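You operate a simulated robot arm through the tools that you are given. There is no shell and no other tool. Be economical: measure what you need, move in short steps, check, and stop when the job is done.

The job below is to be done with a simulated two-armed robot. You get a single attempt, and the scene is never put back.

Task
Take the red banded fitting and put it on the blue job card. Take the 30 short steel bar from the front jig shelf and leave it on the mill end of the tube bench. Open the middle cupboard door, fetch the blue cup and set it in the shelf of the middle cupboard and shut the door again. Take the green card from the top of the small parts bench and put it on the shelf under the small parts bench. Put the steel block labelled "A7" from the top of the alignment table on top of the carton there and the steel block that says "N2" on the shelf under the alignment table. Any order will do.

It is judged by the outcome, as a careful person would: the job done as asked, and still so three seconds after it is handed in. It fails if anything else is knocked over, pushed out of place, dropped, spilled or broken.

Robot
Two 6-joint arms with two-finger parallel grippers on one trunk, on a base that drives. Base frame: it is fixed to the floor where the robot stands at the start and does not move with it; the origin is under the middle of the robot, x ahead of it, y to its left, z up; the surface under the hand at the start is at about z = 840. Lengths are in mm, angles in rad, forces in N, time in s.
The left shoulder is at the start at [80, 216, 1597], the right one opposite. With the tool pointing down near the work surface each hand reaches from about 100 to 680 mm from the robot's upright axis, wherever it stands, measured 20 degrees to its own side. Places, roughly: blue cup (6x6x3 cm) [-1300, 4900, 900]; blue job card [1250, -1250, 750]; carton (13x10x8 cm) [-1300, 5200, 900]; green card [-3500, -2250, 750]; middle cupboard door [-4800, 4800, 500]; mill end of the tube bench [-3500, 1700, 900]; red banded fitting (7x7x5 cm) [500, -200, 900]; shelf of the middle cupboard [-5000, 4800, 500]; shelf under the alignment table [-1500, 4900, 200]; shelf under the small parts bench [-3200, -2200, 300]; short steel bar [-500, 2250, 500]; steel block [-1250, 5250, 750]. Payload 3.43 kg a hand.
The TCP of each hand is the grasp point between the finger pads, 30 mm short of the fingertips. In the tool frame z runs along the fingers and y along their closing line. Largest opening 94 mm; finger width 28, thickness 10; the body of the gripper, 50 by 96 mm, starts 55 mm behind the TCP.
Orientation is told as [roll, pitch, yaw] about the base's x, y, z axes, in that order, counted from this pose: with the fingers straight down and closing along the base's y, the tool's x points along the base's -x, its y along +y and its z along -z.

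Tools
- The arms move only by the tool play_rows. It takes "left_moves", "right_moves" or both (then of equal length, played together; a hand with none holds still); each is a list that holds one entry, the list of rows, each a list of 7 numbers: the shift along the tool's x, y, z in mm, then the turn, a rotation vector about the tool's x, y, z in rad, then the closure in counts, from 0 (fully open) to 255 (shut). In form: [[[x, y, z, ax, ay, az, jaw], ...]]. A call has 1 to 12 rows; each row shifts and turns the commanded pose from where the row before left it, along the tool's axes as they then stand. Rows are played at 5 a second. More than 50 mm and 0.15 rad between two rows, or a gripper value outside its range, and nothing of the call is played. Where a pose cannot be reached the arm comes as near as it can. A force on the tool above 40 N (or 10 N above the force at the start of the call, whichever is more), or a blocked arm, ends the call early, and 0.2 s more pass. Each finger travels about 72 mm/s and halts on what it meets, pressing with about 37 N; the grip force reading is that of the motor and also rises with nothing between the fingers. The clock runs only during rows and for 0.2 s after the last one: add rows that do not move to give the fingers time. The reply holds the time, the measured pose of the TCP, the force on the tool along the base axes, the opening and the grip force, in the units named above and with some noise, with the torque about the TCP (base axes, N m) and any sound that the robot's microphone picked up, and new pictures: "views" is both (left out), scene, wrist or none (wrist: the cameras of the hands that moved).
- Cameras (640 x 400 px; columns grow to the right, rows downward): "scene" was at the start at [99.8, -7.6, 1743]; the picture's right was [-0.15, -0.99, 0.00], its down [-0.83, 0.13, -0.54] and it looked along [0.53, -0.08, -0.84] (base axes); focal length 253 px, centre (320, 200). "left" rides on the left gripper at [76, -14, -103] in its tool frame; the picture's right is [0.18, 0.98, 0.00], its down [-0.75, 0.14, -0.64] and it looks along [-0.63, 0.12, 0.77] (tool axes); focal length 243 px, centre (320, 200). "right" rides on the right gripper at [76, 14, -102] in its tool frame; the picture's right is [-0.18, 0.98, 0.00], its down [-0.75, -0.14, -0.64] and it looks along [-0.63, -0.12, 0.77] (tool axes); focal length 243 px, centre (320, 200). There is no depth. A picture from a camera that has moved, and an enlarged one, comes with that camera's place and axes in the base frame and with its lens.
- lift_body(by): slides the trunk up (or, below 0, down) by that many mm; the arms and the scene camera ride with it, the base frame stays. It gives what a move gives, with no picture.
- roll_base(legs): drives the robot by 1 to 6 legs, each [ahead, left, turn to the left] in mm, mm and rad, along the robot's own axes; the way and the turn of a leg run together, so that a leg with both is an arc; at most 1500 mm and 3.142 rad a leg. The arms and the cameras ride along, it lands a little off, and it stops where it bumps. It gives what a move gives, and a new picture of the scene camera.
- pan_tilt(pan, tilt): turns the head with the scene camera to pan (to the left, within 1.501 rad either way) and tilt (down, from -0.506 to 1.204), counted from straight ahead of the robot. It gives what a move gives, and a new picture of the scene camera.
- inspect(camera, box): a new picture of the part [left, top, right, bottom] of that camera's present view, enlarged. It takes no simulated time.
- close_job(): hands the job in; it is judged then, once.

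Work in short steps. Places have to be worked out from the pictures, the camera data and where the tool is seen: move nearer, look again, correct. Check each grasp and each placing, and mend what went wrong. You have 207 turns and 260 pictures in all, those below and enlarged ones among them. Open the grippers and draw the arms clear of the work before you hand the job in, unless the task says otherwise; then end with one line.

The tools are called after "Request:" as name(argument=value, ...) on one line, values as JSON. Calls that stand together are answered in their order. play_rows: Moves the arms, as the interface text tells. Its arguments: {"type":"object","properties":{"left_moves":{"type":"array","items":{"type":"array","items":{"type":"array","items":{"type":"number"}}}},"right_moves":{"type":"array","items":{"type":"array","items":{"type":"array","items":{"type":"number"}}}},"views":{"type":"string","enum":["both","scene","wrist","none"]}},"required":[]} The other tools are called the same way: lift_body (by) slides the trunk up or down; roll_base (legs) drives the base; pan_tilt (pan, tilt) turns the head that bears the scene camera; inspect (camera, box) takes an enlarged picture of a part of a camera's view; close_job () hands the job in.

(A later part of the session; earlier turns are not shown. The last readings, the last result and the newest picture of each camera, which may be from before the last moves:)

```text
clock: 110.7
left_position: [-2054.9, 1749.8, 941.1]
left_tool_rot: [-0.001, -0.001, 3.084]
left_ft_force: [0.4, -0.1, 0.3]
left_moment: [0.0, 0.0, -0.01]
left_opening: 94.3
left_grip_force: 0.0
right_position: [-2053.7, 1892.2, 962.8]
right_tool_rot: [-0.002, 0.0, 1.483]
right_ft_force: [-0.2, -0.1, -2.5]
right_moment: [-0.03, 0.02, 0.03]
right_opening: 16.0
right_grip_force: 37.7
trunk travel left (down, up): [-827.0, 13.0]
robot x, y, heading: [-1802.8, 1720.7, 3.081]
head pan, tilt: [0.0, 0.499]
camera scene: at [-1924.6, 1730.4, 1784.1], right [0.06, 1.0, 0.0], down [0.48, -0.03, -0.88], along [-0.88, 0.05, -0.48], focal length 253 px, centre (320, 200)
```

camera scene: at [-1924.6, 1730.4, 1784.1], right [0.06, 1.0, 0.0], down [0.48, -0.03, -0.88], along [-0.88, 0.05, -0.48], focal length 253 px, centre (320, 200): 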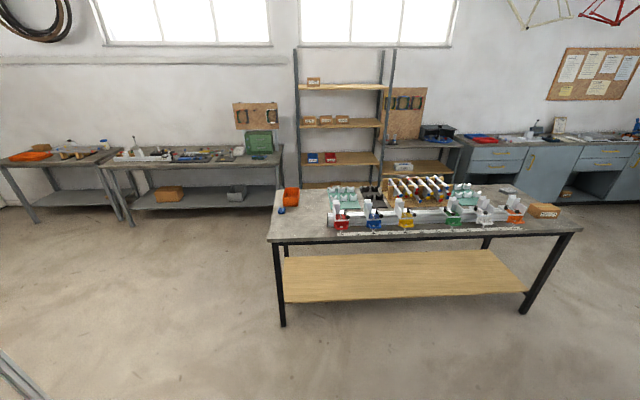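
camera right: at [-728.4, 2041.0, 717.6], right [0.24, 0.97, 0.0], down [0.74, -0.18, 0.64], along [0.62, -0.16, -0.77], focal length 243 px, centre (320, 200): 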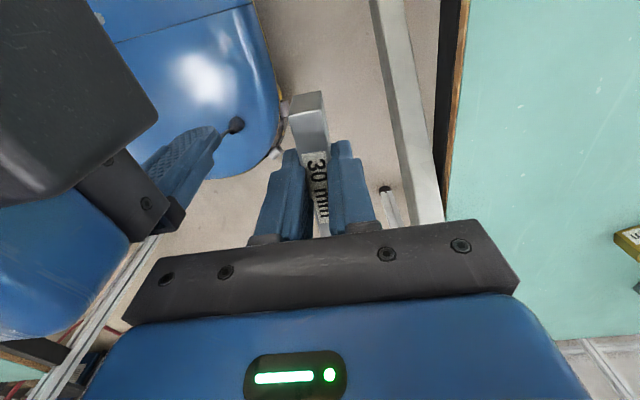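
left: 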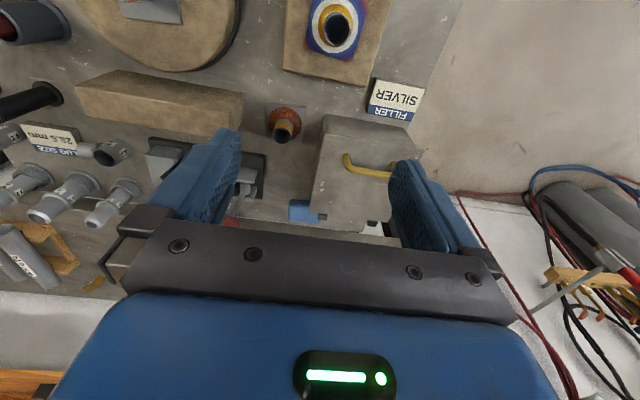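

Request:
inspect(camera="scene", box=[260, 160, 440, 260])

Request:
inspect(camera="scene", box=[420, 160, 600, 260])

```text
3.56 times, centred on (350, 210) of scene
camera zoom: at [-1924.6, 1730.4, 1784.1], right [0.06, 1.0, 0.0], down [0.48, -0.03, -0.88], along [-0.88, 0.05, -0.48], focal length 899 px, centre (213, 164)
```

zoom: 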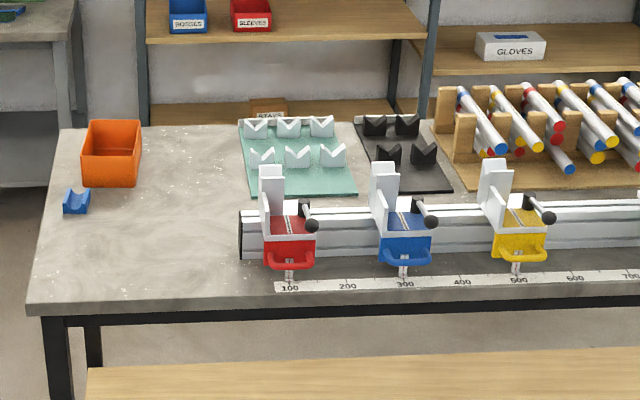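

```text
3.56 times, centred on (510, 210) of scene
camera zoom: at [-1924.6, 1730.4, 1784.1], right [0.06, 1.0, 0.0], down [0.48, -0.03, -0.88], along [-0.88, 0.05, -0.48], focal length 899 px, centre (-356, 164)
```

zoom: 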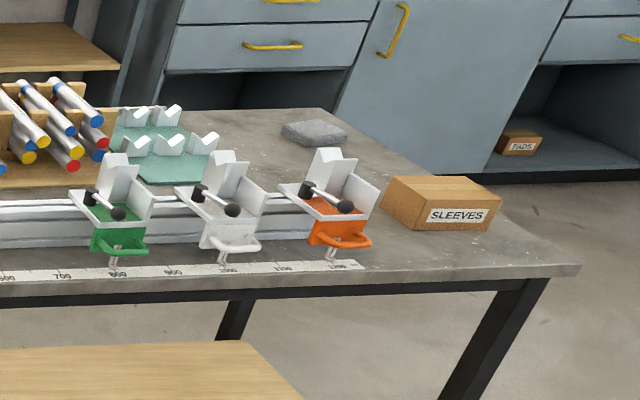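

The end of the tube bench at y≈1700 (towards the mill) has free space left of the rail, around (-3240,1670). I drive so the right hand can reach it.

Request:
roll_base(legs=[[0, 0, 0.06], [600, 240, 0], [270, 0, 0]])

Request:
pan_tilt(pan=-0.3, tilt=0.95)

```text
clock: 116.2
left_position: [-2922.2, 1494.7, 941.5]
left_tool_rot: [-0.001, -0.005, 3.14]
left_ft_force: [-0.2, 0.2, -0.3]
left_moment: [-0.02, 0.02, 0.02]
left_opening: 94.0
left_grip_force: 0.1
right_position: [-2929.8, 1636.6, 963.7]
right_tool_rot: [0.001, 0.002, 1.537]
right_ft_force: [1.1, -0.5, -3.2]
right_moment: [0.0, 0.02, 0.0]
right_opening: 15.5
right_grip_force: 37.0
trunk travel left (down, up): [-827.0, 13.0]
robot x, y, heading: [-2675.2, 1480.6, 3.142]
head pan, tilt: [0.0, 0.499]
camera scene: at [-2789.8, 1482.6, 1784.6], right [0.0, 1.0, 0.0], down [0.48, 0.0, -0.88], along [-0.88, 0.0, -0.48], focal length 253 px, centre (320, 200)
```

scene: 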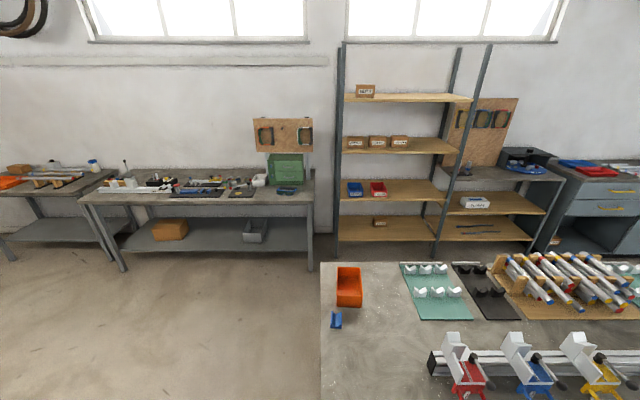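

```text
clock: 117.2
left_position: [-2926.0, 1494.4, 941.3]
left_tool_rot: [-0.001, 0.0, 3.14]
left_ft_force: [-0.7, 1.0, -0.4]
left_moment: [0.02, -0.01, -0.02]
left_opening: 94.1
left_grip_force: 0.0
right_position: [-2933.3, 1636.7, 962.2]
right_tool_rot: [-0.005, -0.002, 1.537]
right_ft_force: [-1.2, 0.3, -3.4]
right_moment: [0.02, 0.03, -0.01]
right_opening: 15.4
right_grip_force: 37.3
trunk travel left (down, up): [-827.0, 13.0]
robot x, y, heading: [-2672.6, 1482.6, 3.144]
head pan, tilt: [-0.3, 0.949]
camera scene: at [-2774.3, 1504.1, 1746.6], right [0.3, 0.96, 0.0], down [0.78, -0.24, -0.58], along [-0.56, 0.17, -0.81], focal length 253 px, centre (320, 200)
```

scene: 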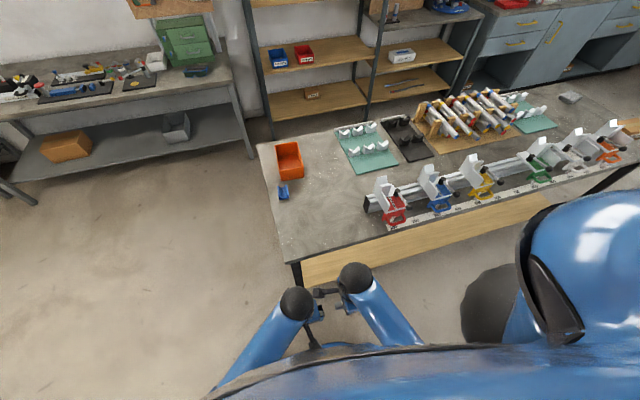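

Free space on the bench end is seen. I extend the right hand 240 mm forward (tool y) over the bench and look.

Request:
play_rows(right_moves=[[[0, 45, -5, 0, 0, 0, 255], [0, 45, 0, 0, 0, 0, 255], [0, 45, 0, 0, 0, 0, 255], [0, 45, 0, 0, 0, 0, 255], [0, 45, 0, 0, 0, 0, 255], [0, 30, 0, 0, 0, 0, 255], [0, 0, 0, 0, 0, 0, 255]]])

```text
clock: 118.8
left_position: [-2924.9, 1495.4, 941.7]
left_tool_rot: [0.0, -0.002, 3.141]
left_ft_force: [-0.1, -0.5, -1.7]
left_moment: [-0.01, 0.02, 0.01]
left_opening: 94.1
left_grip_force: 0.0
right_position: [-3186.6, 1645.0, 967.7]
right_tool_rot: [-0.002, 0.0, 1.537]
right_ft_force: [-0.3, 0.1, -2.2]
right_moment: [-0.01, 0.03, 0.0]
right_opening: 15.6
right_grip_force: 36.6
trunk travel left (down, up): [-827.0, 13.0]
robot x, y, heading: [-2674.2, 1476.6, 3.144]
head pan, tilt: [-0.3, 0.949]
camera scene: at [-2771.7, 1504.2, 1746.8], right [0.3, 0.95, 0.0], down [0.78, -0.24, -0.58], along [-0.56, 0.17, -0.81], focal length 253 px, centre (320, 200)
camera right: at [-3204.5, 1568.7, 1071.0], right [-0.98, 0.22, 0.0], down [0.16, 0.75, 0.64], along [0.14, 0.63, -0.77], focal length 243 px, centre (320, 200)
```

scene: 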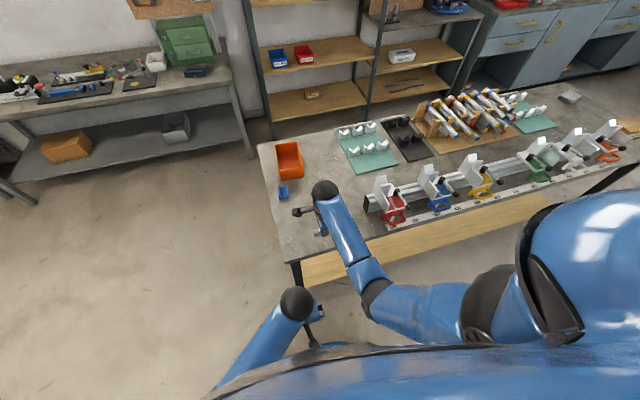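
right: 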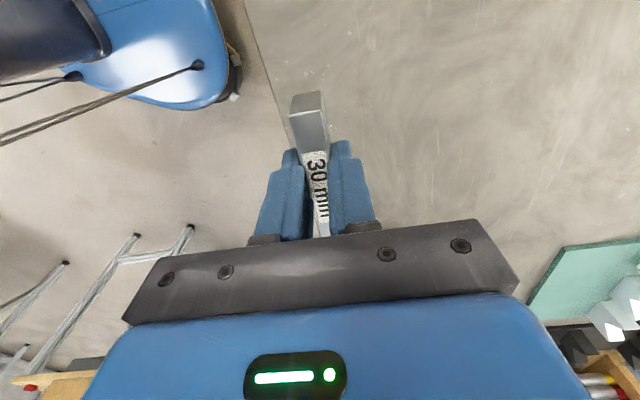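

The bench edge is near x -3150; I move another 90 mm in and start down toward the top.

Request:
play_rows(right_moves=[[[0, 45, 0, 0, 0, 0, 255], [0, 45, 0, 0, 0, 0, 255], [0, 0, 20, 0, 0, 0, 255], [0, 0, 10, 0, 0, 0, 255], [0, 0, 0, 0, 0, 0, 255]]])

```text
clock: 120.0
left_position: [-2925.7, 1495.0, 941.0]
left_tool_rot: [-0.002, 0.0, 3.14]
left_ft_force: [-1.1, 0.8, 0.3]
left_moment: [-0.01, -0.01, 0.02]
left_opening: 94.1
left_grip_force: 0.0
right_position: [-3278.2, 1649.0, 935.9]
right_tool_rot: [-0.003, -0.003, 1.538]
right_ft_force: [-0.1, -0.3, -3.2]
right_moment: [-0.02, -0.01, -0.02]
right_opening: 15.7
right_grip_force: 37.3
trunk travel left (down, up): [-827.0, 13.0]
robot x, y, heading: [-2671.9, 1476.8, 3.143]
head pan, tilt: [-0.3, 0.949]
camera scene: at [-2774.7, 1503.9, 1746.5], right [0.3, 0.95, 0.0], down [0.78, -0.24, -0.58], along [-0.55, 0.17, -0.81], focal length 253 px, centre (320, 200)
camera right: at [-3296.7, 1573.2, 1038.3], right [-0.98, 0.22, 0.0], down [0.16, 0.75, 0.64], along [0.14, 0.63, -0.77], focal length 243 px, centre (320, 200)
```

scene: 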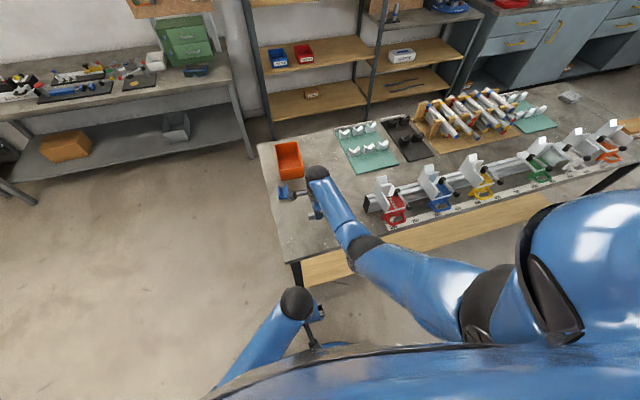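
right: 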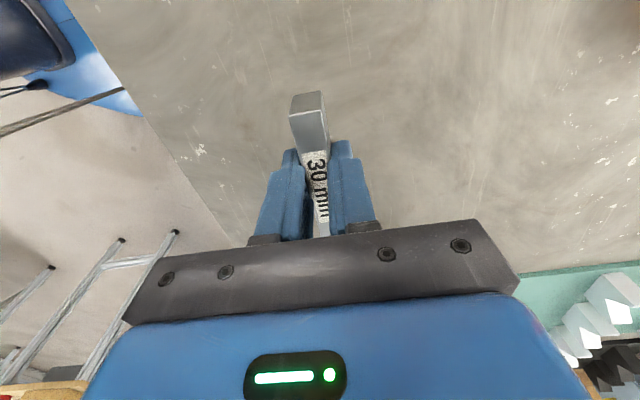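

Surface is clear beneath. I lower 5 mm per row until contact.

Request:
play_rows(right_moves=[[[0, 0, 6, 0, 0, 0, 255], [0, 0, 6, 0, 0, 0, 255], [0, 0, 5, 0, 0, 0, 255], [0, 0, 5, 0, 0, 0, 255], [0, 0, 5, 0, 0, 0, 255], [0, 0, 5, 0, 0, 0, 255], [0, 0, 4, 0, 0, 0, 255], [0, 0, 4, 0, 0, 0, 255], [0, 0, 4, 0, 0, 0, 255], [0, 0, 4, 0, 0, 0, 255], [0, 0, 4, 0, 0, 0, 255], [0, 0, 4, 0, 0, 0, 255]]], views="wrist")

```text
clock: 122.3
left_position: [-2923.1, 1494.2, 941.8]
left_tool_rot: [-0.003, -0.005, 3.141]
left_ft_force: [-0.3, 0.6, 0.0]
left_moment: [-0.01, 0.01, -0.04]
left_opening: 94.1
left_grip_force: 0.1
right_position: [-3280.2, 1647.9, 895.7]
right_tool_rot: [0.011, -0.003, 1.535]
right_ft_force: [11.1, 0.1, 27.1]
right_moment: [-0.09, -0.65, 0.07]
right_opening: 15.7
right_grip_force: 37.2
trunk travel left (down, up): [-827.0, 13.0]
robot x, y, heading: [-2674.5, 1483.6, 3.136]
head pan, tilt: [-0.3, 0.949]
stopped in row 11 (right hand): the force on the tool passed its limit at 45 N (the readings are from after the stop); the commanded pose is now the measured one
camera right: at [-3297.3, 1571.7, 998.1], right [-0.98, 0.22, 0.01], down [0.17, 0.75, 0.64], along [0.13, 0.63, -0.77], focal length 243 px, centre (320, 200)
```

right: 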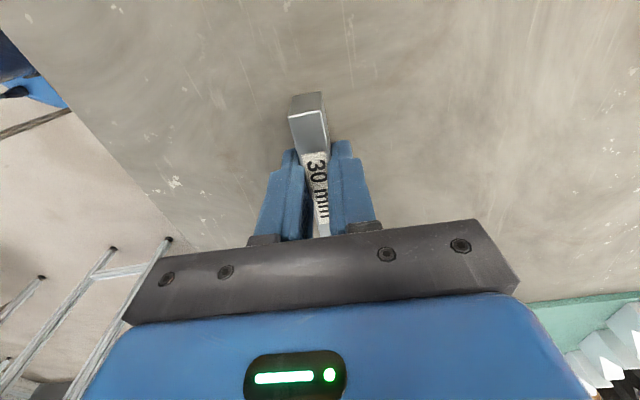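

Contact at z≈896. I ease 1 mm, open, and withdraw up.

Request:
play_rows(right_moves=[[[0, 0, -1.5, 0, 0, 0, 255], [0, 0, 0, 0, 0, 0, 220], [0, 0, 0, 0, 0, 0, 150], [0, 0, 0, 0, 0, 0, 60], [0, 0, 0, 0, 0, 0, 0], [0, 0, 0, 0, 0, 0, 0], [0, 0, -20, 0, 0, 0, 0], [0, 0, -40, 0, 0, 0, 0], [0, 0, -40, 0, 0, 0, 0], [0, -30, 0, 0, 0, 0, 0]]], views="wrist")

```text
clock: 124.5
left_position: [-2924.8, 1494.2, 941.2]
left_tool_rot: [-0.001, -0.004, 3.14]
left_ft_force: [-0.7, 0.1, -0.5]
left_moment: [0.02, 0.03, -0.01]
left_opening: 93.7
left_grip_force: 0.0
right_position: [-3250.9, 1646.6, 995.2]
right_tool_rot: [0.009, 0.0, 1.538]
right_ft_force: [0.6, -0.1, 0.3]
right_moment: [0.0, -0.01, 0.0]
right_opening: 93.9
right_grip_force: 0.0
trunk travel left (down, up): [-827.0, 13.0]
robot x, y, heading: [-2670.6, 1476.4, 3.142]
head pan, tilt: [-0.3, 0.949]
camera right: at [-3268.1, 1571.4, 1097.4], right [-0.98, 0.22, 0.01], down [0.17, 0.75, 0.64], along [0.13, 0.63, -0.77], focal length 243 px, centre (320, 200)
```

right: 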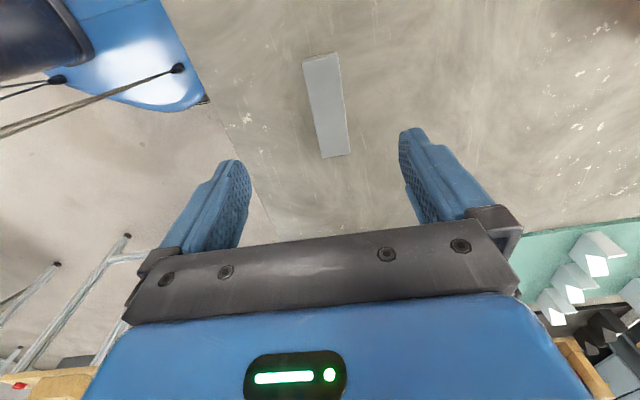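

The bar lies on the mill end of the bench. I retract the right hand and turn its tool back to normal.

Request:
play_rows(right_moves=[[[0, -40, 0, 0, 0, 0, 0], [0, -40, 0, 0, 0, 0, 0], [0, -45, 0, 0, 0, 0, 0], [0, -45, 0, 0, 0, 0, 0], [0, -45, 10, 0, 0, 0, 0], [0, -40, 20, 0, 0, 0, 0]]], views="none")

Request:
play_rows(right_moves=[[[0, 0, 0, 0, 0, -0.145, 0], [0, 0, 0, 0, 0, -0.145, 0], [0, 0, 0, 0, 0, -0.145, 0], [0, 0, 0, 0, 0, -0.145, 0], [0, 0, 0, 0, 0, -0.145, 0], [0, 0, 0, 0, 0, -0.145, 0], [0, 0, 0, 0, 0, -0.145, 0], [0, 0, 0, 0, 0, -0.145, 0], [0, 0, 0, 0, 0, -0.145, 0], [0, 0, 0, 0, 0, -0.145, 0], [0, 0, 0, -0.009, 0, -0.145, 0], [0, 0, 0, 0, 0, 0, 0]]], views="scene")

Request:
pan_tilt(pan=1.45, tilt=0.45)

```text
clock: 125.9
left_position: [-2923.3, 1495.9, 941.1]
left_tool_rot: [-0.002, -0.004, 3.141]
left_ft_force: [-0.5, -0.6, -0.5]
left_moment: [0.02, 0.02, 0.0]
left_opening: 94.1
left_grip_force: 0.0
right_position: [-2994.0, 1637.9, 960.0]
right_tool_rot: [0.011, 0.0, 1.538]
right_ft_force: [0.1, -0.1, -0.1]
right_moment: [0.02, 0.02, 0.0]
right_opening: 94.0
right_grip_force: 0.1
trunk travel left (down, up): [-827.0, 13.0]
robot x, y, heading: [-2670.5, 1480.9, 3.14]
head pan, tilt: [-0.3, 0.949]
```

```text
clock: 128.5
left_position: [-2924.5, 1495.3, 940.5]
left_tool_rot: [-0.002, -0.002, 3.139]
left_ft_force: [0.4, 0.4, 0.9]
left_moment: [0.02, -0.03, -0.02]
left_opening: 94.0
left_grip_force: 0.0
right_position: [-2995.8, 1638.6, 961.3]
right_tool_rot: [0.009, -0.008, 3.135]
right_ft_force: [-0.6, 0.2, 0.3]
right_moment: [-0.02, -0.01, -0.03]
right_opening: 94.1
right_grip_force: 0.2
trunk travel left (down, up): [-827.0, 13.0]
robot x, y, heading: [-2675.6, 1478.5, 3.135]
head pan, tilt: [-0.3, 0.949]
camera scene: at [-2772.3, 1504.1, 1746.7], right [0.3, 0.95, 0.0], down [0.78, -0.24, -0.58], along [-0.56, 0.17, -0.81], focal length 253 px, centre (320, 200)
```

scene: 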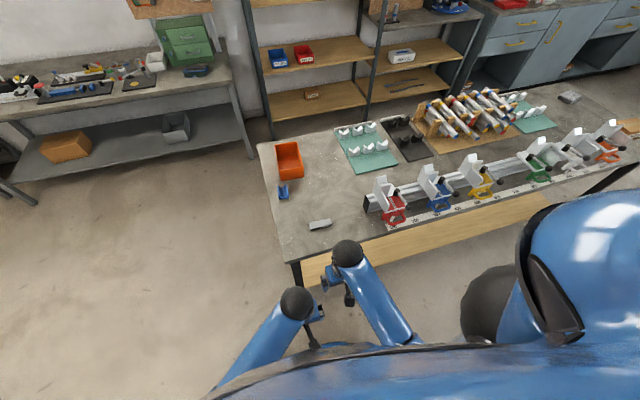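

```text
clock: 130.3
left_position: [-2925.4, 1494.4, 941.0]
left_tool_rot: [-0.002, -0.003, 3.14]
left_ft_force: [-0.5, -0.2, -0.5]
left_moment: [-0.03, 0.03, -0.01]
left_opening: 93.9
left_grip_force: 0.0
right_position: [-2995.7, 1638.7, 958.8]
right_tool_rot: [0.008, -0.009, 3.135]
right_ft_force: [-0.2, 0.1, 0.0]
right_moment: [0.02, 0.01, -0.03]
right_opening: 94.1
right_grip_force: 0.1
trunk travel left (down, up): [-827.0, 13.0]
robot x, y, heading: [-2676.8, 1481.0, 3.139]
head pan, tilt: [1.45, 0.45]
camera scene: at [-2714.1, 1391.2, 1788.7], right [-0.99, 0.12, 0.0], down [0.05, 0.43, -0.9], along [-0.11, -0.89, -0.44], focal length 253 px, centre (320, 200)
```

scene: 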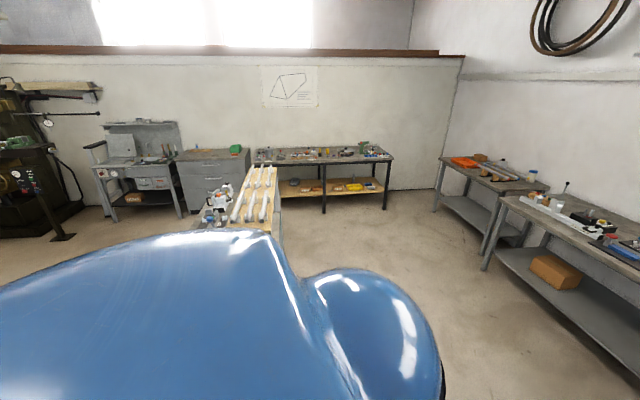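

The small parts bench is at the far side (y≈-1830 front). I turn to face -y and drive there.

Request:
roll_base(legs=[[0, 0, 1.57], [1200, -350, 0], [1200, -250, 0]])

Request:
pan_tilt(pan=0, tilt=0.5)

```text
clock: 146.2
left_position: [-3357.4, -1139.9, 940.9]
left_tool_rot: [-0.002, -0.004, -1.586]
left_ft_force: [-0.1, -1.1, -0.6]
left_moment: [-0.01, 0.03, -0.02]
left_opening: 93.7
left_grip_force: 0.0
right_position: [-3502.1, -1207.3, 959.7]
right_tool_rot: [0.009, -0.011, -1.594]
right_ft_force: [0.1, -0.3, -0.4]
right_moment: [-0.03, 0.0, -0.02]
right_opening: 94.0
right_grip_force: 0.1
trunk travel left (down, up): [-827.0, 13.0]
robot x, y, heading: [-3341.7, -889.2, -1.589]
head pan, tilt: [1.45, 0.45]
camera scene: at [-3246.6, -928.1, 1788.7], right [-0.14, -0.99, 0.0], down [-0.43, 0.06, -0.9], along [0.89, -0.12, -0.44], focal length 253 px, centre (320, 200)
```

scene: 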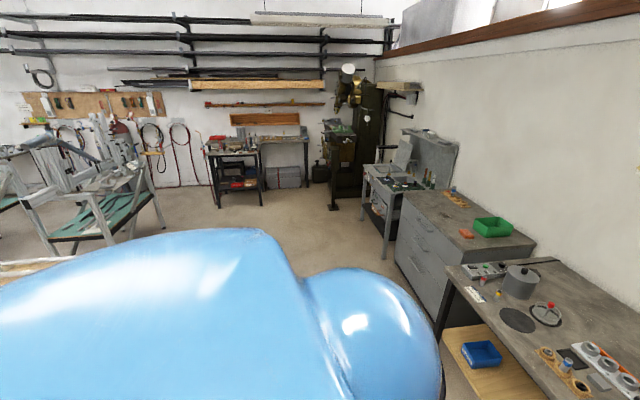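

```text
clock: 147.7
left_position: [-3357.8, -1140.3, 941.1]
left_tool_rot: [-0.001, -0.002, -1.588]
left_ft_force: [0.8, -0.4, 0.6]
left_moment: [0.03, -0.03, -0.01]
left_opening: 94.1
left_grip_force: 0.0
right_position: [-3502.4, -1209.6, 961.2]
right_tool_rot: [0.008, -0.009, -1.595]
right_ft_force: [0.5, 0.4, -0.8]
right_moment: [0.0, -0.02, -0.03]
right_opening: 94.1
right_grip_force: 0.1
trunk travel left (down, up): [-827.0, 13.0]
robot x, y, heading: [-3336.2, -889.8, -1.588]
head pan, tilt: [0.0, 0.499]
camera scene: at [-3339.5, -1007.9, 1784.2], right [-1.0, 0.02, 0.0], down [0.01, 0.48, -0.88], along [-0.01, -0.88, -0.48], focal length 253 px, centre (320, 200)
```

scene: 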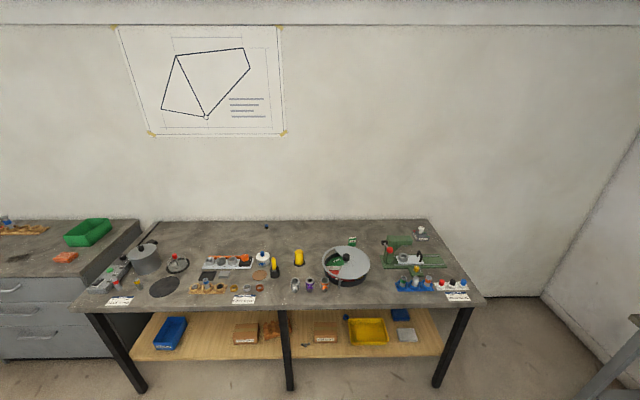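

Request:
inspect(camera="scene", box=[230, 220, 390, 320])

Request:
inspect(camera="scene", box=[350, 210, 510, 310])

Request:
inspect(camera="scene", box=[70, 220, 270, 320])

```text
4.00 times, centred on (310, 270) of scene
camera zoom: at [-3339.5, -1007.9, 1784.2], right [-1.0, 0.02, 0.0], down [0.01, 0.48, -0.88], along [-0.01, -0.88, -0.48], focal length 1011 px, centre (360, -80)
```

zoom: 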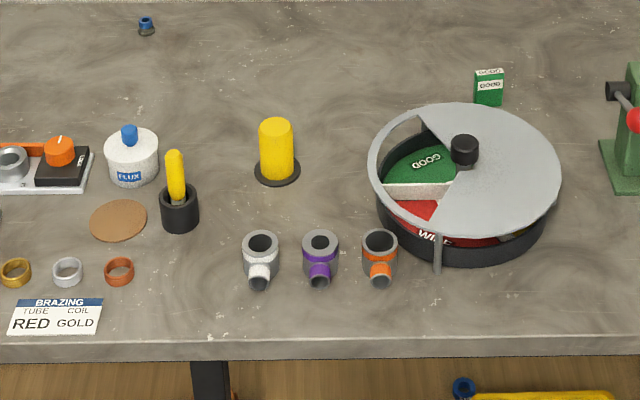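

```text
4.00 times, centred on (430, 260) of scene
camera zoom: at [-3339.5, -1007.9, 1784.2], right [-1.0, 0.02, 0.0], down [0.01, 0.48, -0.88], along [-0.01, -0.88, -0.48], focal length 1011 px, centre (-120, -40)
```

zoom: 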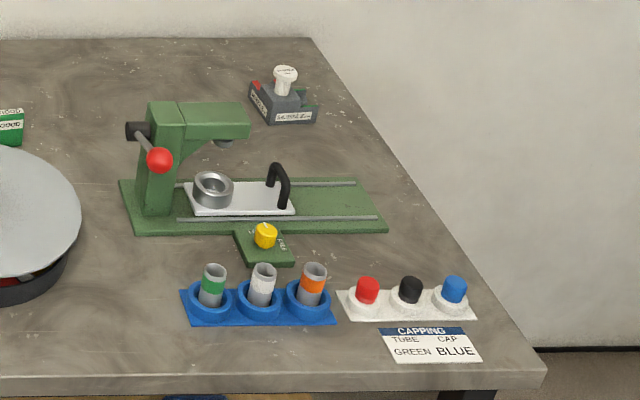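

```text
3.20 times, centred on (170, 270) of scene
camera zoom: at [-3339.5, -1007.9, 1784.2], right [-1.0, 0.02, 0.0], down [0.01, 0.48, -0.88], along [-0.01, -0.88, -0.48], focal length 809 px, centre (800, -24)
```

zoom: 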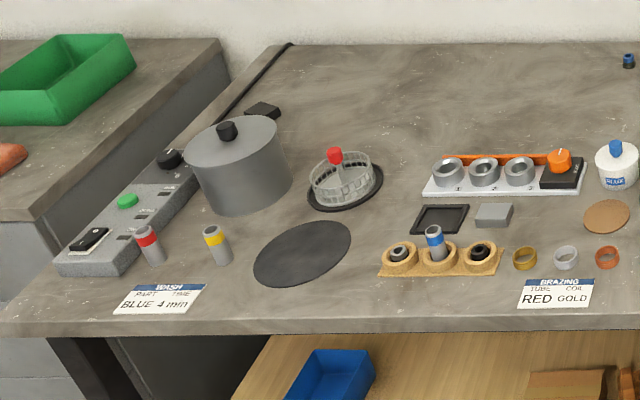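

The green "GOOD" card stands behind the round carousel, about (-3545,-2210). I drive 400 mm closer, and look again.

Request:
roll_base(legs=[[400, 0, 0.017]])

Request:
pan_tilt(pan=-0.2, tilt=0.75)

Request:
inspect(camera="scene", box=[240, 120, 440, 245])

```text
clock: 150.2
left_position: [-3358.5, -1529.8, 942.7]
left_tool_rot: [0.0, -0.004, -1.575]
left_ft_force: [-0.4, 0.8, -0.2]
left_moment: [0.0, 0.01, -0.03]
left_opening: 93.7
left_grip_force: 0.2
right_position: [-3501.3, -1601.0, 960.8]
right_tool_rot: [0.008, -0.01, -1.581]
right_ft_force: [0.1, 0.4, 0.1]
right_moment: [0.0, -0.01, -0.04]
right_opening: 94.0
right_grip_force: 0.0
trunk travel left (down, up): [-827.0, 13.0]
robot x, y, heading: [-3338.6, -1279.0, -1.569]
head pan, tilt: [0.0, 0.499]
camera scene: at [-3341.5, -1395.2, 1784.5], right [-1.0, 0.0, 0.0], down [0.0, 0.48, -0.88], along [0.0, -0.88, -0.48], focal length 253 px, centre (320, 200)
```

scene: 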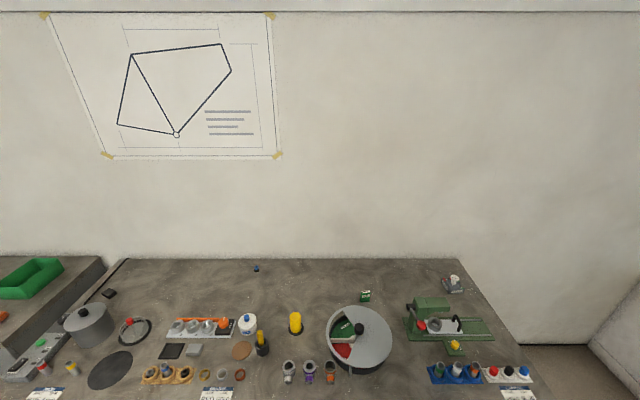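

```text
clock: 151.0
left_position: [-3357.9, -1531.9, 940.9]
left_tool_rot: [-0.001, -0.002, -1.574]
left_ft_force: [0.4, 0.3, 0.4]
left_moment: [-0.01, 0.02, 0.02]
left_opening: 93.9
left_grip_force: 0.0
right_position: [-3501.3, -1602.5, 959.8]
right_tool_rot: [0.008, -0.009, -1.582]
right_ft_force: [0.4, 0.6, 0.4]
right_moment: [0.01, 0.0, -0.01]
right_opening: 93.8
right_grip_force: 0.0
trunk travel left (down, up): [-827.0, 13.0]
robot x, y, heading: [-3339.6, -1280.3, -1.576]
head pan, tilt: [-0.201, 0.75]
camera scene: at [-3358.0, -1389.2, 1762.3], right [-0.98, 0.2, 0.0], down [0.14, 0.67, -0.73], along [-0.15, -0.72, -0.68], focal length 253 px, centre (320, 200)
```

scene: 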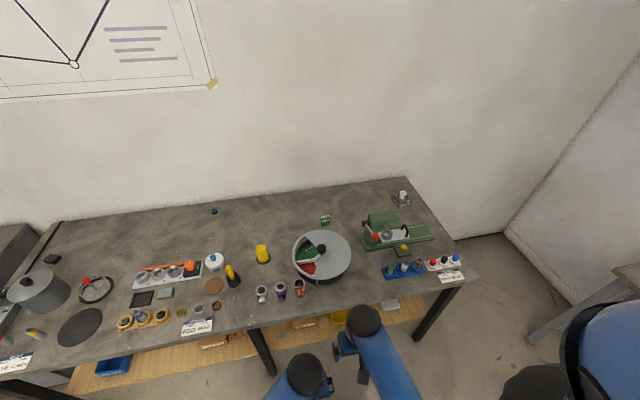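

```text
3.20 times, centred on (340, 182) of scene
camera zoom: at [-3358.0, -1389.2, 1762.3], right [-0.98, 0.2, 0.0], down [0.14, 0.67, -0.73], along [-0.15, -0.72, -0.68], focal length 809 px, centre (256, 256)
```

zoom: 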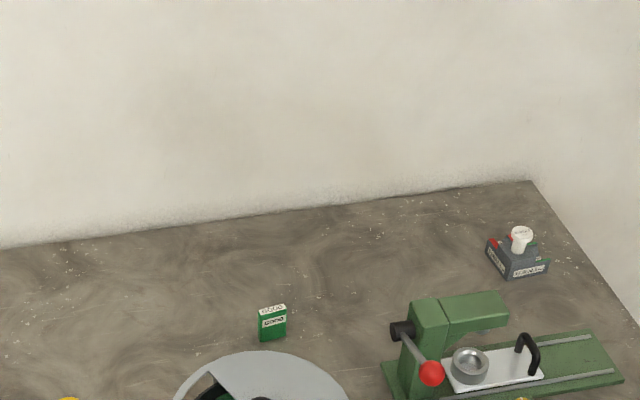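

Card centre ≈(-3550,-2212,838), a small box ~44 wide, bench top ≈813. To reach it with a vertical tool I lower the trunk 400 mm here, raise the hands again, then drive closer.

Request:
lift_body(by=-400)

Request:
play_rows(left_moves=[[[0, 0, -45, 0, 0, 0, 0], [0, 0, -45, 0, 0, 0, 0], [0, 0, -45, 0, 0, 0, 0], [0, 0, -45, 0, 0, 0, 0], [0, 0, -45, 0, 0, 0, 0], [0, 0, -45, 0, 0, 0, 0], [0, 0, -45, 0, 0, 0, 0], [0, 0, -45, 0, 0, 0, 0], [0, 0, -40, 0, 0, 0, 0]]], right_moves=[[[0, 0, -45, 0, 0, 0, 0], [0, 0, -45, 0, 0, 0, 0], [0, 0, -45, 0, 0, 0, 0], [0, 0, -45, 0, 0, 0, 0], [0, 0, -45, 0, 0, 0, 0], [0, 0, -45, 0, 0, 0, 0], [0, 0, -45, 0, 0, 0, 0], [0, 0, -45, 0, 0, 0, 0], [0, 0, -40, 0, 0, 0, 0]]], views="scene")

```text
clock: 154.8
left_position: [-3357.0, -1531.9, 540.9]
left_tool_rot: [0.0, -0.002, -1.573]
left_ft_force: [0.1, -0.3, -0.1]
left_moment: [0.04, -0.04, -0.01]
left_opening: 93.9
left_grip_force: 0.1
right_position: [-3501.4, -1602.8, 558.8]
right_tool_rot: [0.009, -0.008, -1.584]
right_ft_force: [-0.5, 0.2, -0.2]
right_moment: [-0.02, 0.03, 0.02]
right_opening: 93.9
right_grip_force: 0.0
trunk travel left (down, up): [-427.0, 413.0]
robot x, y, heading: [-3342.6, -1282.7, -1.567]
head pan, tilt: [-0.201, 0.75]
```

```text
clock: 156.8
left_position: [-3356.3, -1531.6, 628.5]
left_tool_rot: [-0.002, -0.004, -1.574]
left_ft_force: [-0.8, -0.2, -0.2]
left_moment: [-0.03, -0.01, 0.01]
left_opening: 94.0
left_grip_force: 0.1
left hand out of reach, approached as far as the arm can: row 3, 4, 5, 6, 7, 8, 9
right_position: [-3505.3, -1580.7, 640.9]
right_tool_rot: [0.008, -0.012, -1.582]
right_ft_force: [0.1, 0.4, -0.2]
right_moment: [0.01, 0.0, -0.03]
right_opening: 93.8
right_grip_force: 0.1
right hand out of reach, approached as far as the arm can: row 2, 3, 4, 5, 6, 7, 8, 9
trunk travel left (down, up): [-427.0, 413.0]
robot x, y, heading: [-3344.9, -1281.7, -1.577]
head pan, tilt: [-0.201, 0.75]
camera scene: at [-3358.1, -1389.0, 1362.3], right [-0.98, 0.2, 0.0], down [0.14, 0.67, -0.73], along [-0.15, -0.72, -0.68], focal length 253 px, centre (320, 200)
```

scene: 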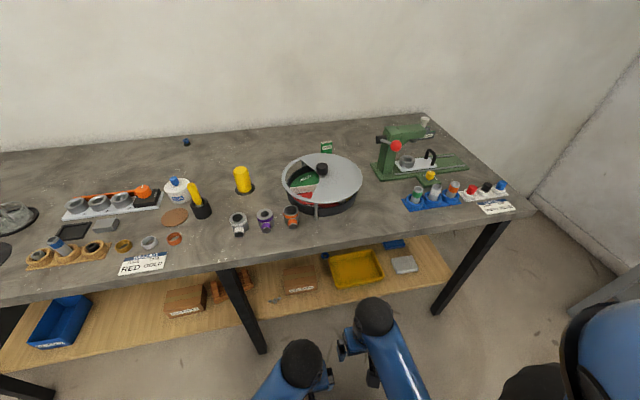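

When drawn in, the hands cannot rise that high with the trunk low. I raise the trunk back 330, tuck the left hand in, raise the right hand, then drive up to the bench.

Request:
lift_body(by=350)

Request:
play_rows(left_moves=[[[30, 0, 20, 0, 0, 0, 0], [30, 20, 20, 0, 0, 0, 0], [20, 20, 10, 0, 0, 0, 0], [0, 20, 0, 0, 0, 0, 0]]], right_moves=[[[0, 0, -10, 0, 0, 0, 0], [-20, 0, 0, 0, 0, 0, 0], [-20, 0, -10, 0, 0, 0, 0], [0, 0, -10, 0, 0, 0, 0]]], views="none")

Request:
roll_base(legs=[[210, 0, 0]])

```text
clock: 160.2
left_position: [-3355.3, -1531.3, 979.4]
left_tool_rot: [-0.002, -0.004, -1.573]
left_ft_force: [-0.7, 0.6, -0.8]
left_moment: [-0.01, 0.0, 0.0]
left_opening: 93.6
left_grip_force: 0.1
right_position: [-3504.1, -1579.9, 990.5]
right_tool_rot: [0.01, -0.012, -1.581]
right_ft_force: [-0.7, -0.6, 0.9]
right_moment: [0.0, -0.01, -0.01]
right_opening: 94.2
right_grip_force: 0.0
trunk travel left (down, up): [-777.0, 63.0]
robot x, y, heading: [-3341.1, -1283.5, -1.576]
head pan, tilt: [-0.201, 0.75]
```

```text
clock: 160.9
left_position: [-3335.0, -1477.0, 944.8]
left_tool_rot: [-0.011, -0.017, -1.562]
left_ft_force: [10.7, -33.8, 0.9]
left_moment: [3.84, 1.2, -0.84]
left_opening: 94.2
left_grip_force: 0.0
right_position: [-3505.0, -1599.2, 987.5]
right_tool_rot: [0.008, -0.014, -1.583]
right_ft_force: [0.3, -0.2, 0.3]
right_moment: [-0.01, 0.01, 0.03]
right_opening: 94.1
right_grip_force: 0.1
right hand out of reach, approached as far as the arm can: row 1, 3
trunk travel left (down, up): [-777.0, 63.0]
robot x, y, heading: [-3342.6, -1283.5, -1.571]
head pan, tilt: [-0.201, 0.75]
stopped in row 3 (left hand): the force on the tool passed its limit at 117 N (the readings are from after the stop); the commanded pose is now the measured one
```

```text
clock: 161.7
left_position: [-3337.8, -1490.4, 945.9]
left_tool_rot: [-0.01, -0.024, -1.561]
left_ft_force: [1.0, -6.1, -1.7]
left_moment: [0.51, 0.12, 0.0]
left_opening: 94.1
left_grip_force: 0.1
right_position: [-3507.0, -1612.2, 988.4]
right_tool_rot: [0.008, -0.019, -1.583]
right_ft_force: [0.4, 0.9, -0.8]
right_moment: [-0.06, 0.01, 0.01]
right_opening: 93.9
right_grip_force: 0.1
trunk travel left (down, up): [-777.0, 63.0]
robot x, y, heading: [-3339.8, -1300.3, -1.575]
head pan, tilt: [-0.201, 0.75]
stopped in leg 1: the force on the tool passed its limit at 47 N (the readings are from after the stop); the commanded pose is now the measured one
camera scene: at [-3358.4, -1399.0, 1713.0], right [-0.98, 0.2, 0.0], down [0.14, 0.66, -0.74], along [-0.15, -0.72, -0.68], focal length 253 px, centre (320, 200)
```

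scene: 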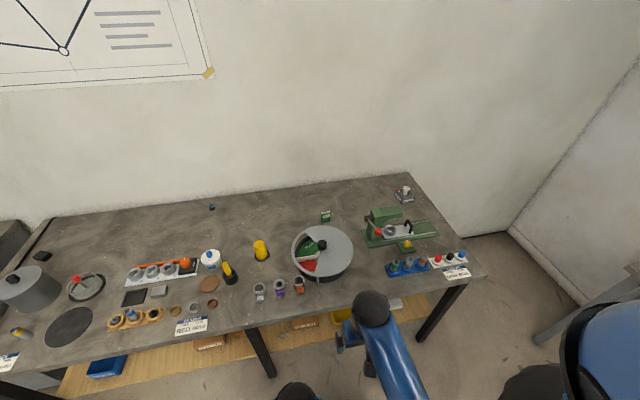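

The left hand had pressed on the robot's own trunk; I move it forward 35 mm off it, and then drive on.

Request:
play_rows(left_moves=[[[-20, 5, 0, 0, 0, 0, 0], [-15, 5, 0, 0, 0, 0, 0], [0, 0, 0, 0, 0, 0, 0]]], views="none")

Request:
roll_base(legs=[[190, 0, 0]])

```text
clock: 162.5
left_position: [-3326.3, -1530.1, 943.5]
left_tool_rot: [-0.009, -0.019, -1.562]
left_ft_force: [0.5, -0.3, 0.2]
left_moment: [0.01, 0.0, 0.01]
left_opening: 93.7
left_grip_force: 0.0
right_position: [-3507.1, -1619.4, 986.9]
right_tool_rot: [0.009, -0.013, -1.584]
right_ft_force: [0.3, 0.1, 0.2]
right_moment: [0.01, 0.02, -0.01]
right_opening: 94.1
right_grip_force: 0.1
trunk travel left (down, up): [-777.0, 63.0]
robot x, y, heading: [-3342.0, -1303.3, -1.573]
head pan, tilt: [-0.201, 0.75]
```

```text
clock: 164.1
left_position: [-3327.2, -1716.8, 943.7]
left_tool_rot: [-0.009, -0.023, -1.567]
left_ft_force: [-1.1, 0.2, 0.0]
left_moment: [-0.06, -0.01, -0.03]
left_opening: 94.0
left_grip_force: 0.0
right_position: [-3507.9, -1805.1, 989.0]
right_tool_rot: [0.008, -0.019, -1.586]
right_ft_force: [-0.5, -0.2, 0.0]
right_moment: [-0.01, 0.0, 0.04]
right_opening: 93.9
right_grip_force: 0.1
trunk travel left (down, up): [-777.0, 63.0]
robot x, y, heading: [-3342.7, -1489.4, -1.58]
head pan, tilt: [-0.201, 0.75]
camera scene: at [-3359.3, -1593.1, 1712.7], right [-0.98, 0.21, 0.0], down [0.14, 0.66, -0.73], along [-0.15, -0.72, -0.68], focal length 253 px, centre (320, 200)
```

scene: 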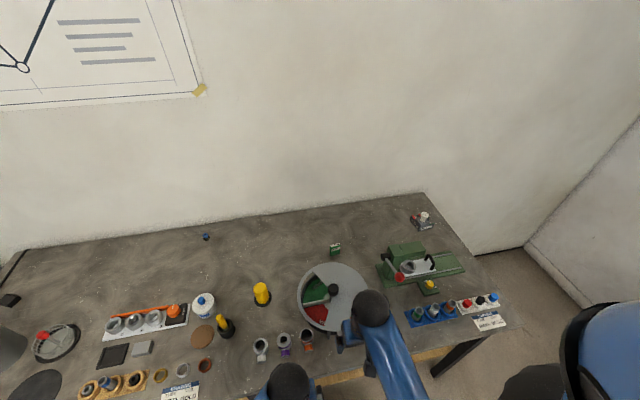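

The card is now measured at (-3552,-2210). I extend the right hand over the carousel at z≈985 toward it.

Request:
play_rows(right_moves=[[[-42, -6, 0, 0, 0, 0, 0], [-42, -6, 0, 0, 0, 0, 0], [-42, -6, 0, 0, 0, 0, 0], [-42, -6, 0, 0, 0, 0, 0], [-42, -6, 0, 0, 0, 0, 0], [-42, -6, 0, 0, 0, 0, 0], [-42, -6, 0, 0, 0, 0, 0], [0, 0, 0, 0, 0, 0, 0]]], views="wrist")

```text
clock: 165.9
left_position: [-3328.2, -1720.2, 944.1]
left_tool_rot: [-0.01, -0.02, -1.566]
left_ft_force: [-0.3, -0.5, 0.1]
left_moment: [-0.01, 0.0, 0.03]
left_opening: 94.3
left_grip_force: 0.0
right_position: [-3552.5, -2101.0, 988.4]
right_tool_rot: [0.009, -0.014, -1.587]
right_ft_force: [0.1, -0.4, 0.3]
right_moment: [0.02, -0.03, 0.02]
right_opening: 94.2
right_grip_force: 0.0
right hand out of reach, approached as far as the arm can: row 1
trunk travel left (down, up): [-777.0, 63.0]
robot x, y, heading: [-3348.1, -1490.5, -1.584]
head pan, tilt: [-0.201, 0.75]
camera right: at [-3540.3, -2024.3, 1090.1], right [0.98, -0.2, 0.01], down [-0.16, -0.74, 0.65], along [-0.12, -0.64, -0.76], focal length 243 px, centre (320, 200)
```

right: 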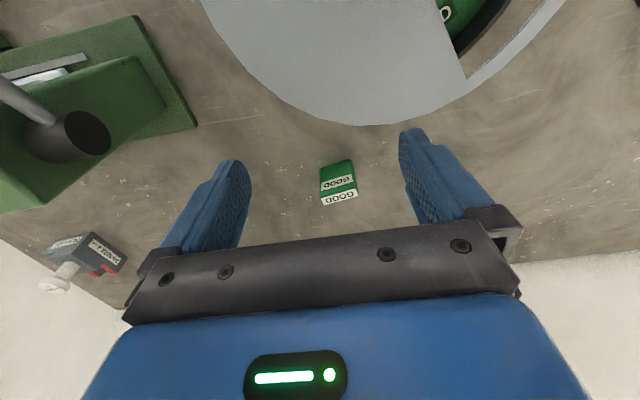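

Aligned in x; I advance another 112 mm to y≈-2213 at this height.

Request:
play_rows(right_moves=[[[-38, 0, 0, -0.009, 0, 0, 0], [-37, 0, 0, 0, -0.01, 0, 0], [-37, 0, 0, 0, 0, 0, 0], [0, 0, 0, 0, 0, 0, 0]]], views="wrist")

```text
clock: 166.9
left_position: [-3328.8, -1719.6, 945.1]
left_tool_rot: [-0.011, -0.02, -1.567]
left_ft_force: [0.2, 0.5, 0.7]
left_moment: [0.01, 0.0, 0.01]
left_opening: 93.7
left_grip_force: 0.0
right_position: [-3554.1, -2209.9, 990.0]
right_tool_rot: [0.017, -0.025, -1.587]
right_ft_force: [1.3, 0.8, -1.3]
right_moment: [0.0, 0.04, 0.01]
right_opening: 93.9
right_grip_force: 0.1
right hand out of reach, approached as far as the arm can: row 3
trunk travel left (down, up): [-777.0, 63.0]
robot x, y, heading: [-3343.5, -1490.4, -1.578]
head pan, tilt: [-0.201, 0.75]
camera right: at [-3543.5, -2131.6, 1091.4], right [0.98, -0.2, 0.02], down [-0.16, -0.73, 0.66], along [-0.11, -0.65, -0.75], focal length 243 px, centre (320, 200)
```

right: 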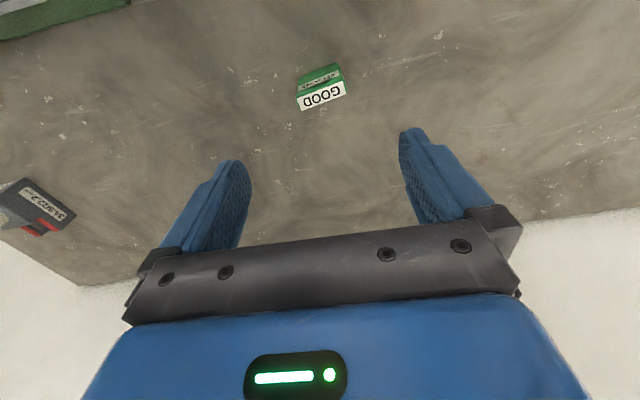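

Card top lies at about (-3551,-2206). I lower the trunk by 90 mm so the hand comes straight down, then check.

Request:
lift_body(by=-90)

Request:
inspect(camera="right", box=[0, 0, 640, 400])

```text
clock: 168.1
left_position: [-3328.7, -1720.5, 853.4]
left_tool_rot: [-0.008, -0.021, -1.566]
left_ft_force: [0.1, 0.6, 0.4]
left_moment: [0.01, 0.01, -0.03]
left_opening: 94.0
left_grip_force: 0.0
right_position: [-3554.3, -2209.9, 900.5]
right_tool_rot: [0.018, -0.022, -1.586]
right_ft_force: [-0.6, 0.3, 0.4]
right_moment: [0.0, -0.02, 0.02]
right_opening: 94.1
right_grip_force: 0.1
trunk travel left (down, up): [-687.0, 153.0]
robot x, y, heading: [-3344.3, -1491.3, -1.575]
head pan, tilt: [-0.201, 0.75]
```

```text
1.00 times, centred on (320, 200) of right (not enlarged: the box is as wide or as high as the picture)
camera zoom: at [-3543.4, -2131.6, 1001.1], right [0.98, -0.2, 0.02], down [-0.16, -0.74, 0.66], along [-0.11, -0.65, -0.75], focal length 243 px, centre (320, 200)
```

zoom: 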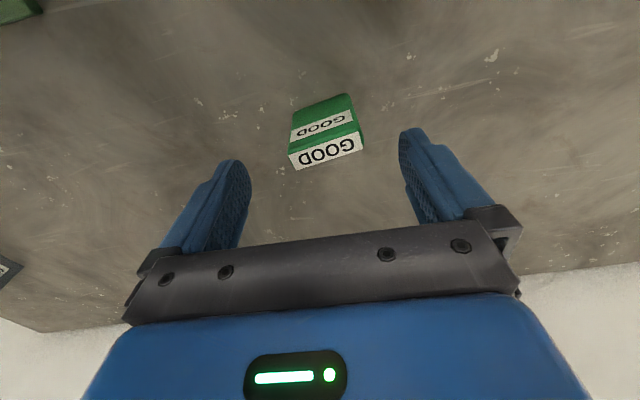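

Card top is at about (-3550,-2202,874), turned ~0.1 rad. I correct position and yaw, come down to z≈858 and close.

Request:
play_rows(right_moves=[[[6, 3, 0, 0, 0, -0.11, 0], [0, 0, 22, 0, 0, 0, 0], [0, 0, 20, 0, 0, 0, 0], [0, 0, 0, 0, 0, 0, 100], [0, 0, 0, 0, 0, 0, 180], [0, 0, 0, 0, 0, 0, 255], [0, 0, 0, 0, 0, 0, 255], [0, 0, 0, 0, 0, 0, 255]]], views="wrist")

```text
clock: 169.9
left_position: [-3328.9, -1721.6, 853.7]
left_tool_rot: [-0.01, -0.019, -1.565]
left_ft_force: [-0.5, 0.4, 0.3]
left_moment: [0.0, -0.02, 0.01]
left_opening: 93.9
left_grip_force: 0.0
right_position: [-3553.2, -2194.1, 863.1]
right_tool_rot: [0.015, -0.026, -1.476]
right_ft_force: [-1.0, -0.4, 1.5]
right_moment: [-0.01, 0.04, -0.02]
right_opening: 46.9
right_grip_force: 36.6
right hand out of reach, approached as far as the arm can: row 2, 3
trunk travel left (down, up): [-687.0, 153.0]
robot x, y, heading: [-3344.9, -1486.2, -1.585]
head pan, tilt: [-0.201, 0.75]
camera right: at [-3549.1, -2113.5, 964.3], right [1.0, -0.09, 0.02], down [-0.08, -0.75, 0.66], along [-0.05, -0.66, -0.75], focal length 243 px, centre (320, 200)
```

right: 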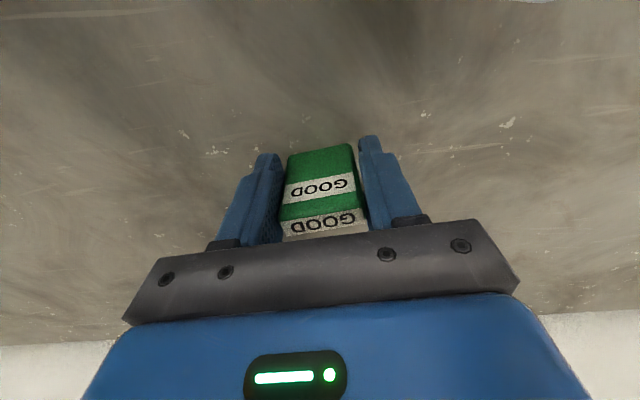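

Card gripped at 47 mm. I lift it with the trunk by 130 mm and check.

Request:
lift_body(by=130)

Request:
play_rows(right_moves=[[[40, 0, 0, 0, 0, 0, 255], [40, 0, 0, 0, 0, 0, 255], [45, 0, 0, 0, 0, 0, 255], [45, 0, 0, 0, 0, 0, 255], [45, 0, 0, 0, 0, 0, 255], [45, 0, 0, 0, 0, 0, 255], [45, 0, 0, 0, 0, 0, 255]]])

```text
clock: 171.5
left_position: [-3329.1, -1721.1, 984.1]
left_tool_rot: [-0.011, -0.019, -1.565]
left_ft_force: [0.0, 0.0, 0.5]
left_moment: [-0.02, 0.0, 0.02]
left_opening: 94.2
left_grip_force: 0.0
right_position: [-3552.7, -2194.2, 992.8]
right_tool_rot: [0.014, -0.026, -1.476]
right_ft_force: [0.1, -0.8, 0.1]
right_moment: [-0.02, -0.03, 0.01]
right_opening: 47.0
right_grip_force: 37.3
trunk travel left (down, up): [-817.0, 23.0]
robot x, y, heading: [-3344.5, -1487.4, -1.578]
head pan, tilt: [-0.201, 0.75]
```

```text
clock: 173.1
left_position: [-3327.6, -1718.9, 983.8]
left_tool_rot: [-0.01, -0.021, -1.566]
left_ft_force: [0.0, 0.2, 0.3]
left_moment: [-0.01, 0.01, 0.01]
left_opening: 93.9
left_grip_force: 0.0
right_position: [-3581.0, -1888.7, 986.9]
right_tool_rot: [0.016, -0.025, -1.477]
right_ft_force: [0.2, 1.2, -1.4]
right_moment: [-0.05, -0.02, 0.0]
right_opening: 46.8
right_grip_force: 36.6
trunk travel left (down, up): [-817.0, 23.0]
robot x, y, heading: [-3339.9, -1490.3, -1.576]
head pan, tilt: [-0.201, 0.75]
camera scene: at [-3359.3, -1596.1, 1752.4], right [-0.98, 0.21, 0.0], down [0.14, 0.67, -0.73], along [-0.15, -0.72, -0.68], focal length 253 px, centre (320, 200)
camera right: at [-3577.4, -1809.2, 1088.3], right [1.0, -0.09, 0.02], down [-0.08, -0.75, 0.66], along [-0.04, -0.66, -0.75], focal length 243 px, centre (320, 200)
```

scene: 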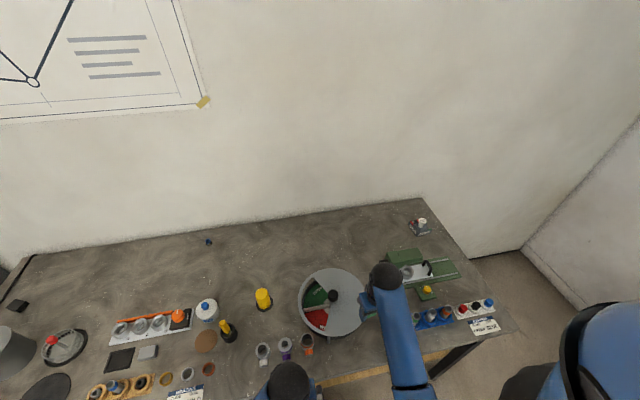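
right: 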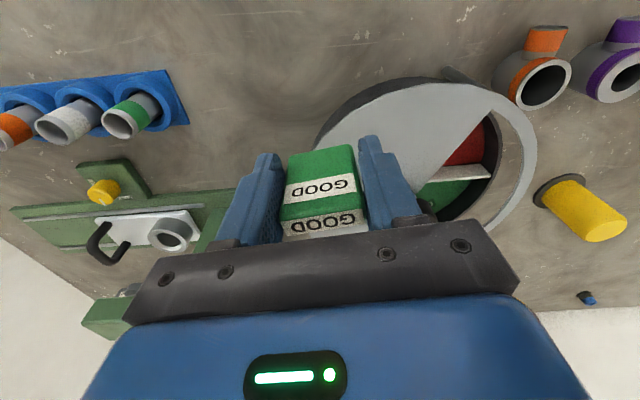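

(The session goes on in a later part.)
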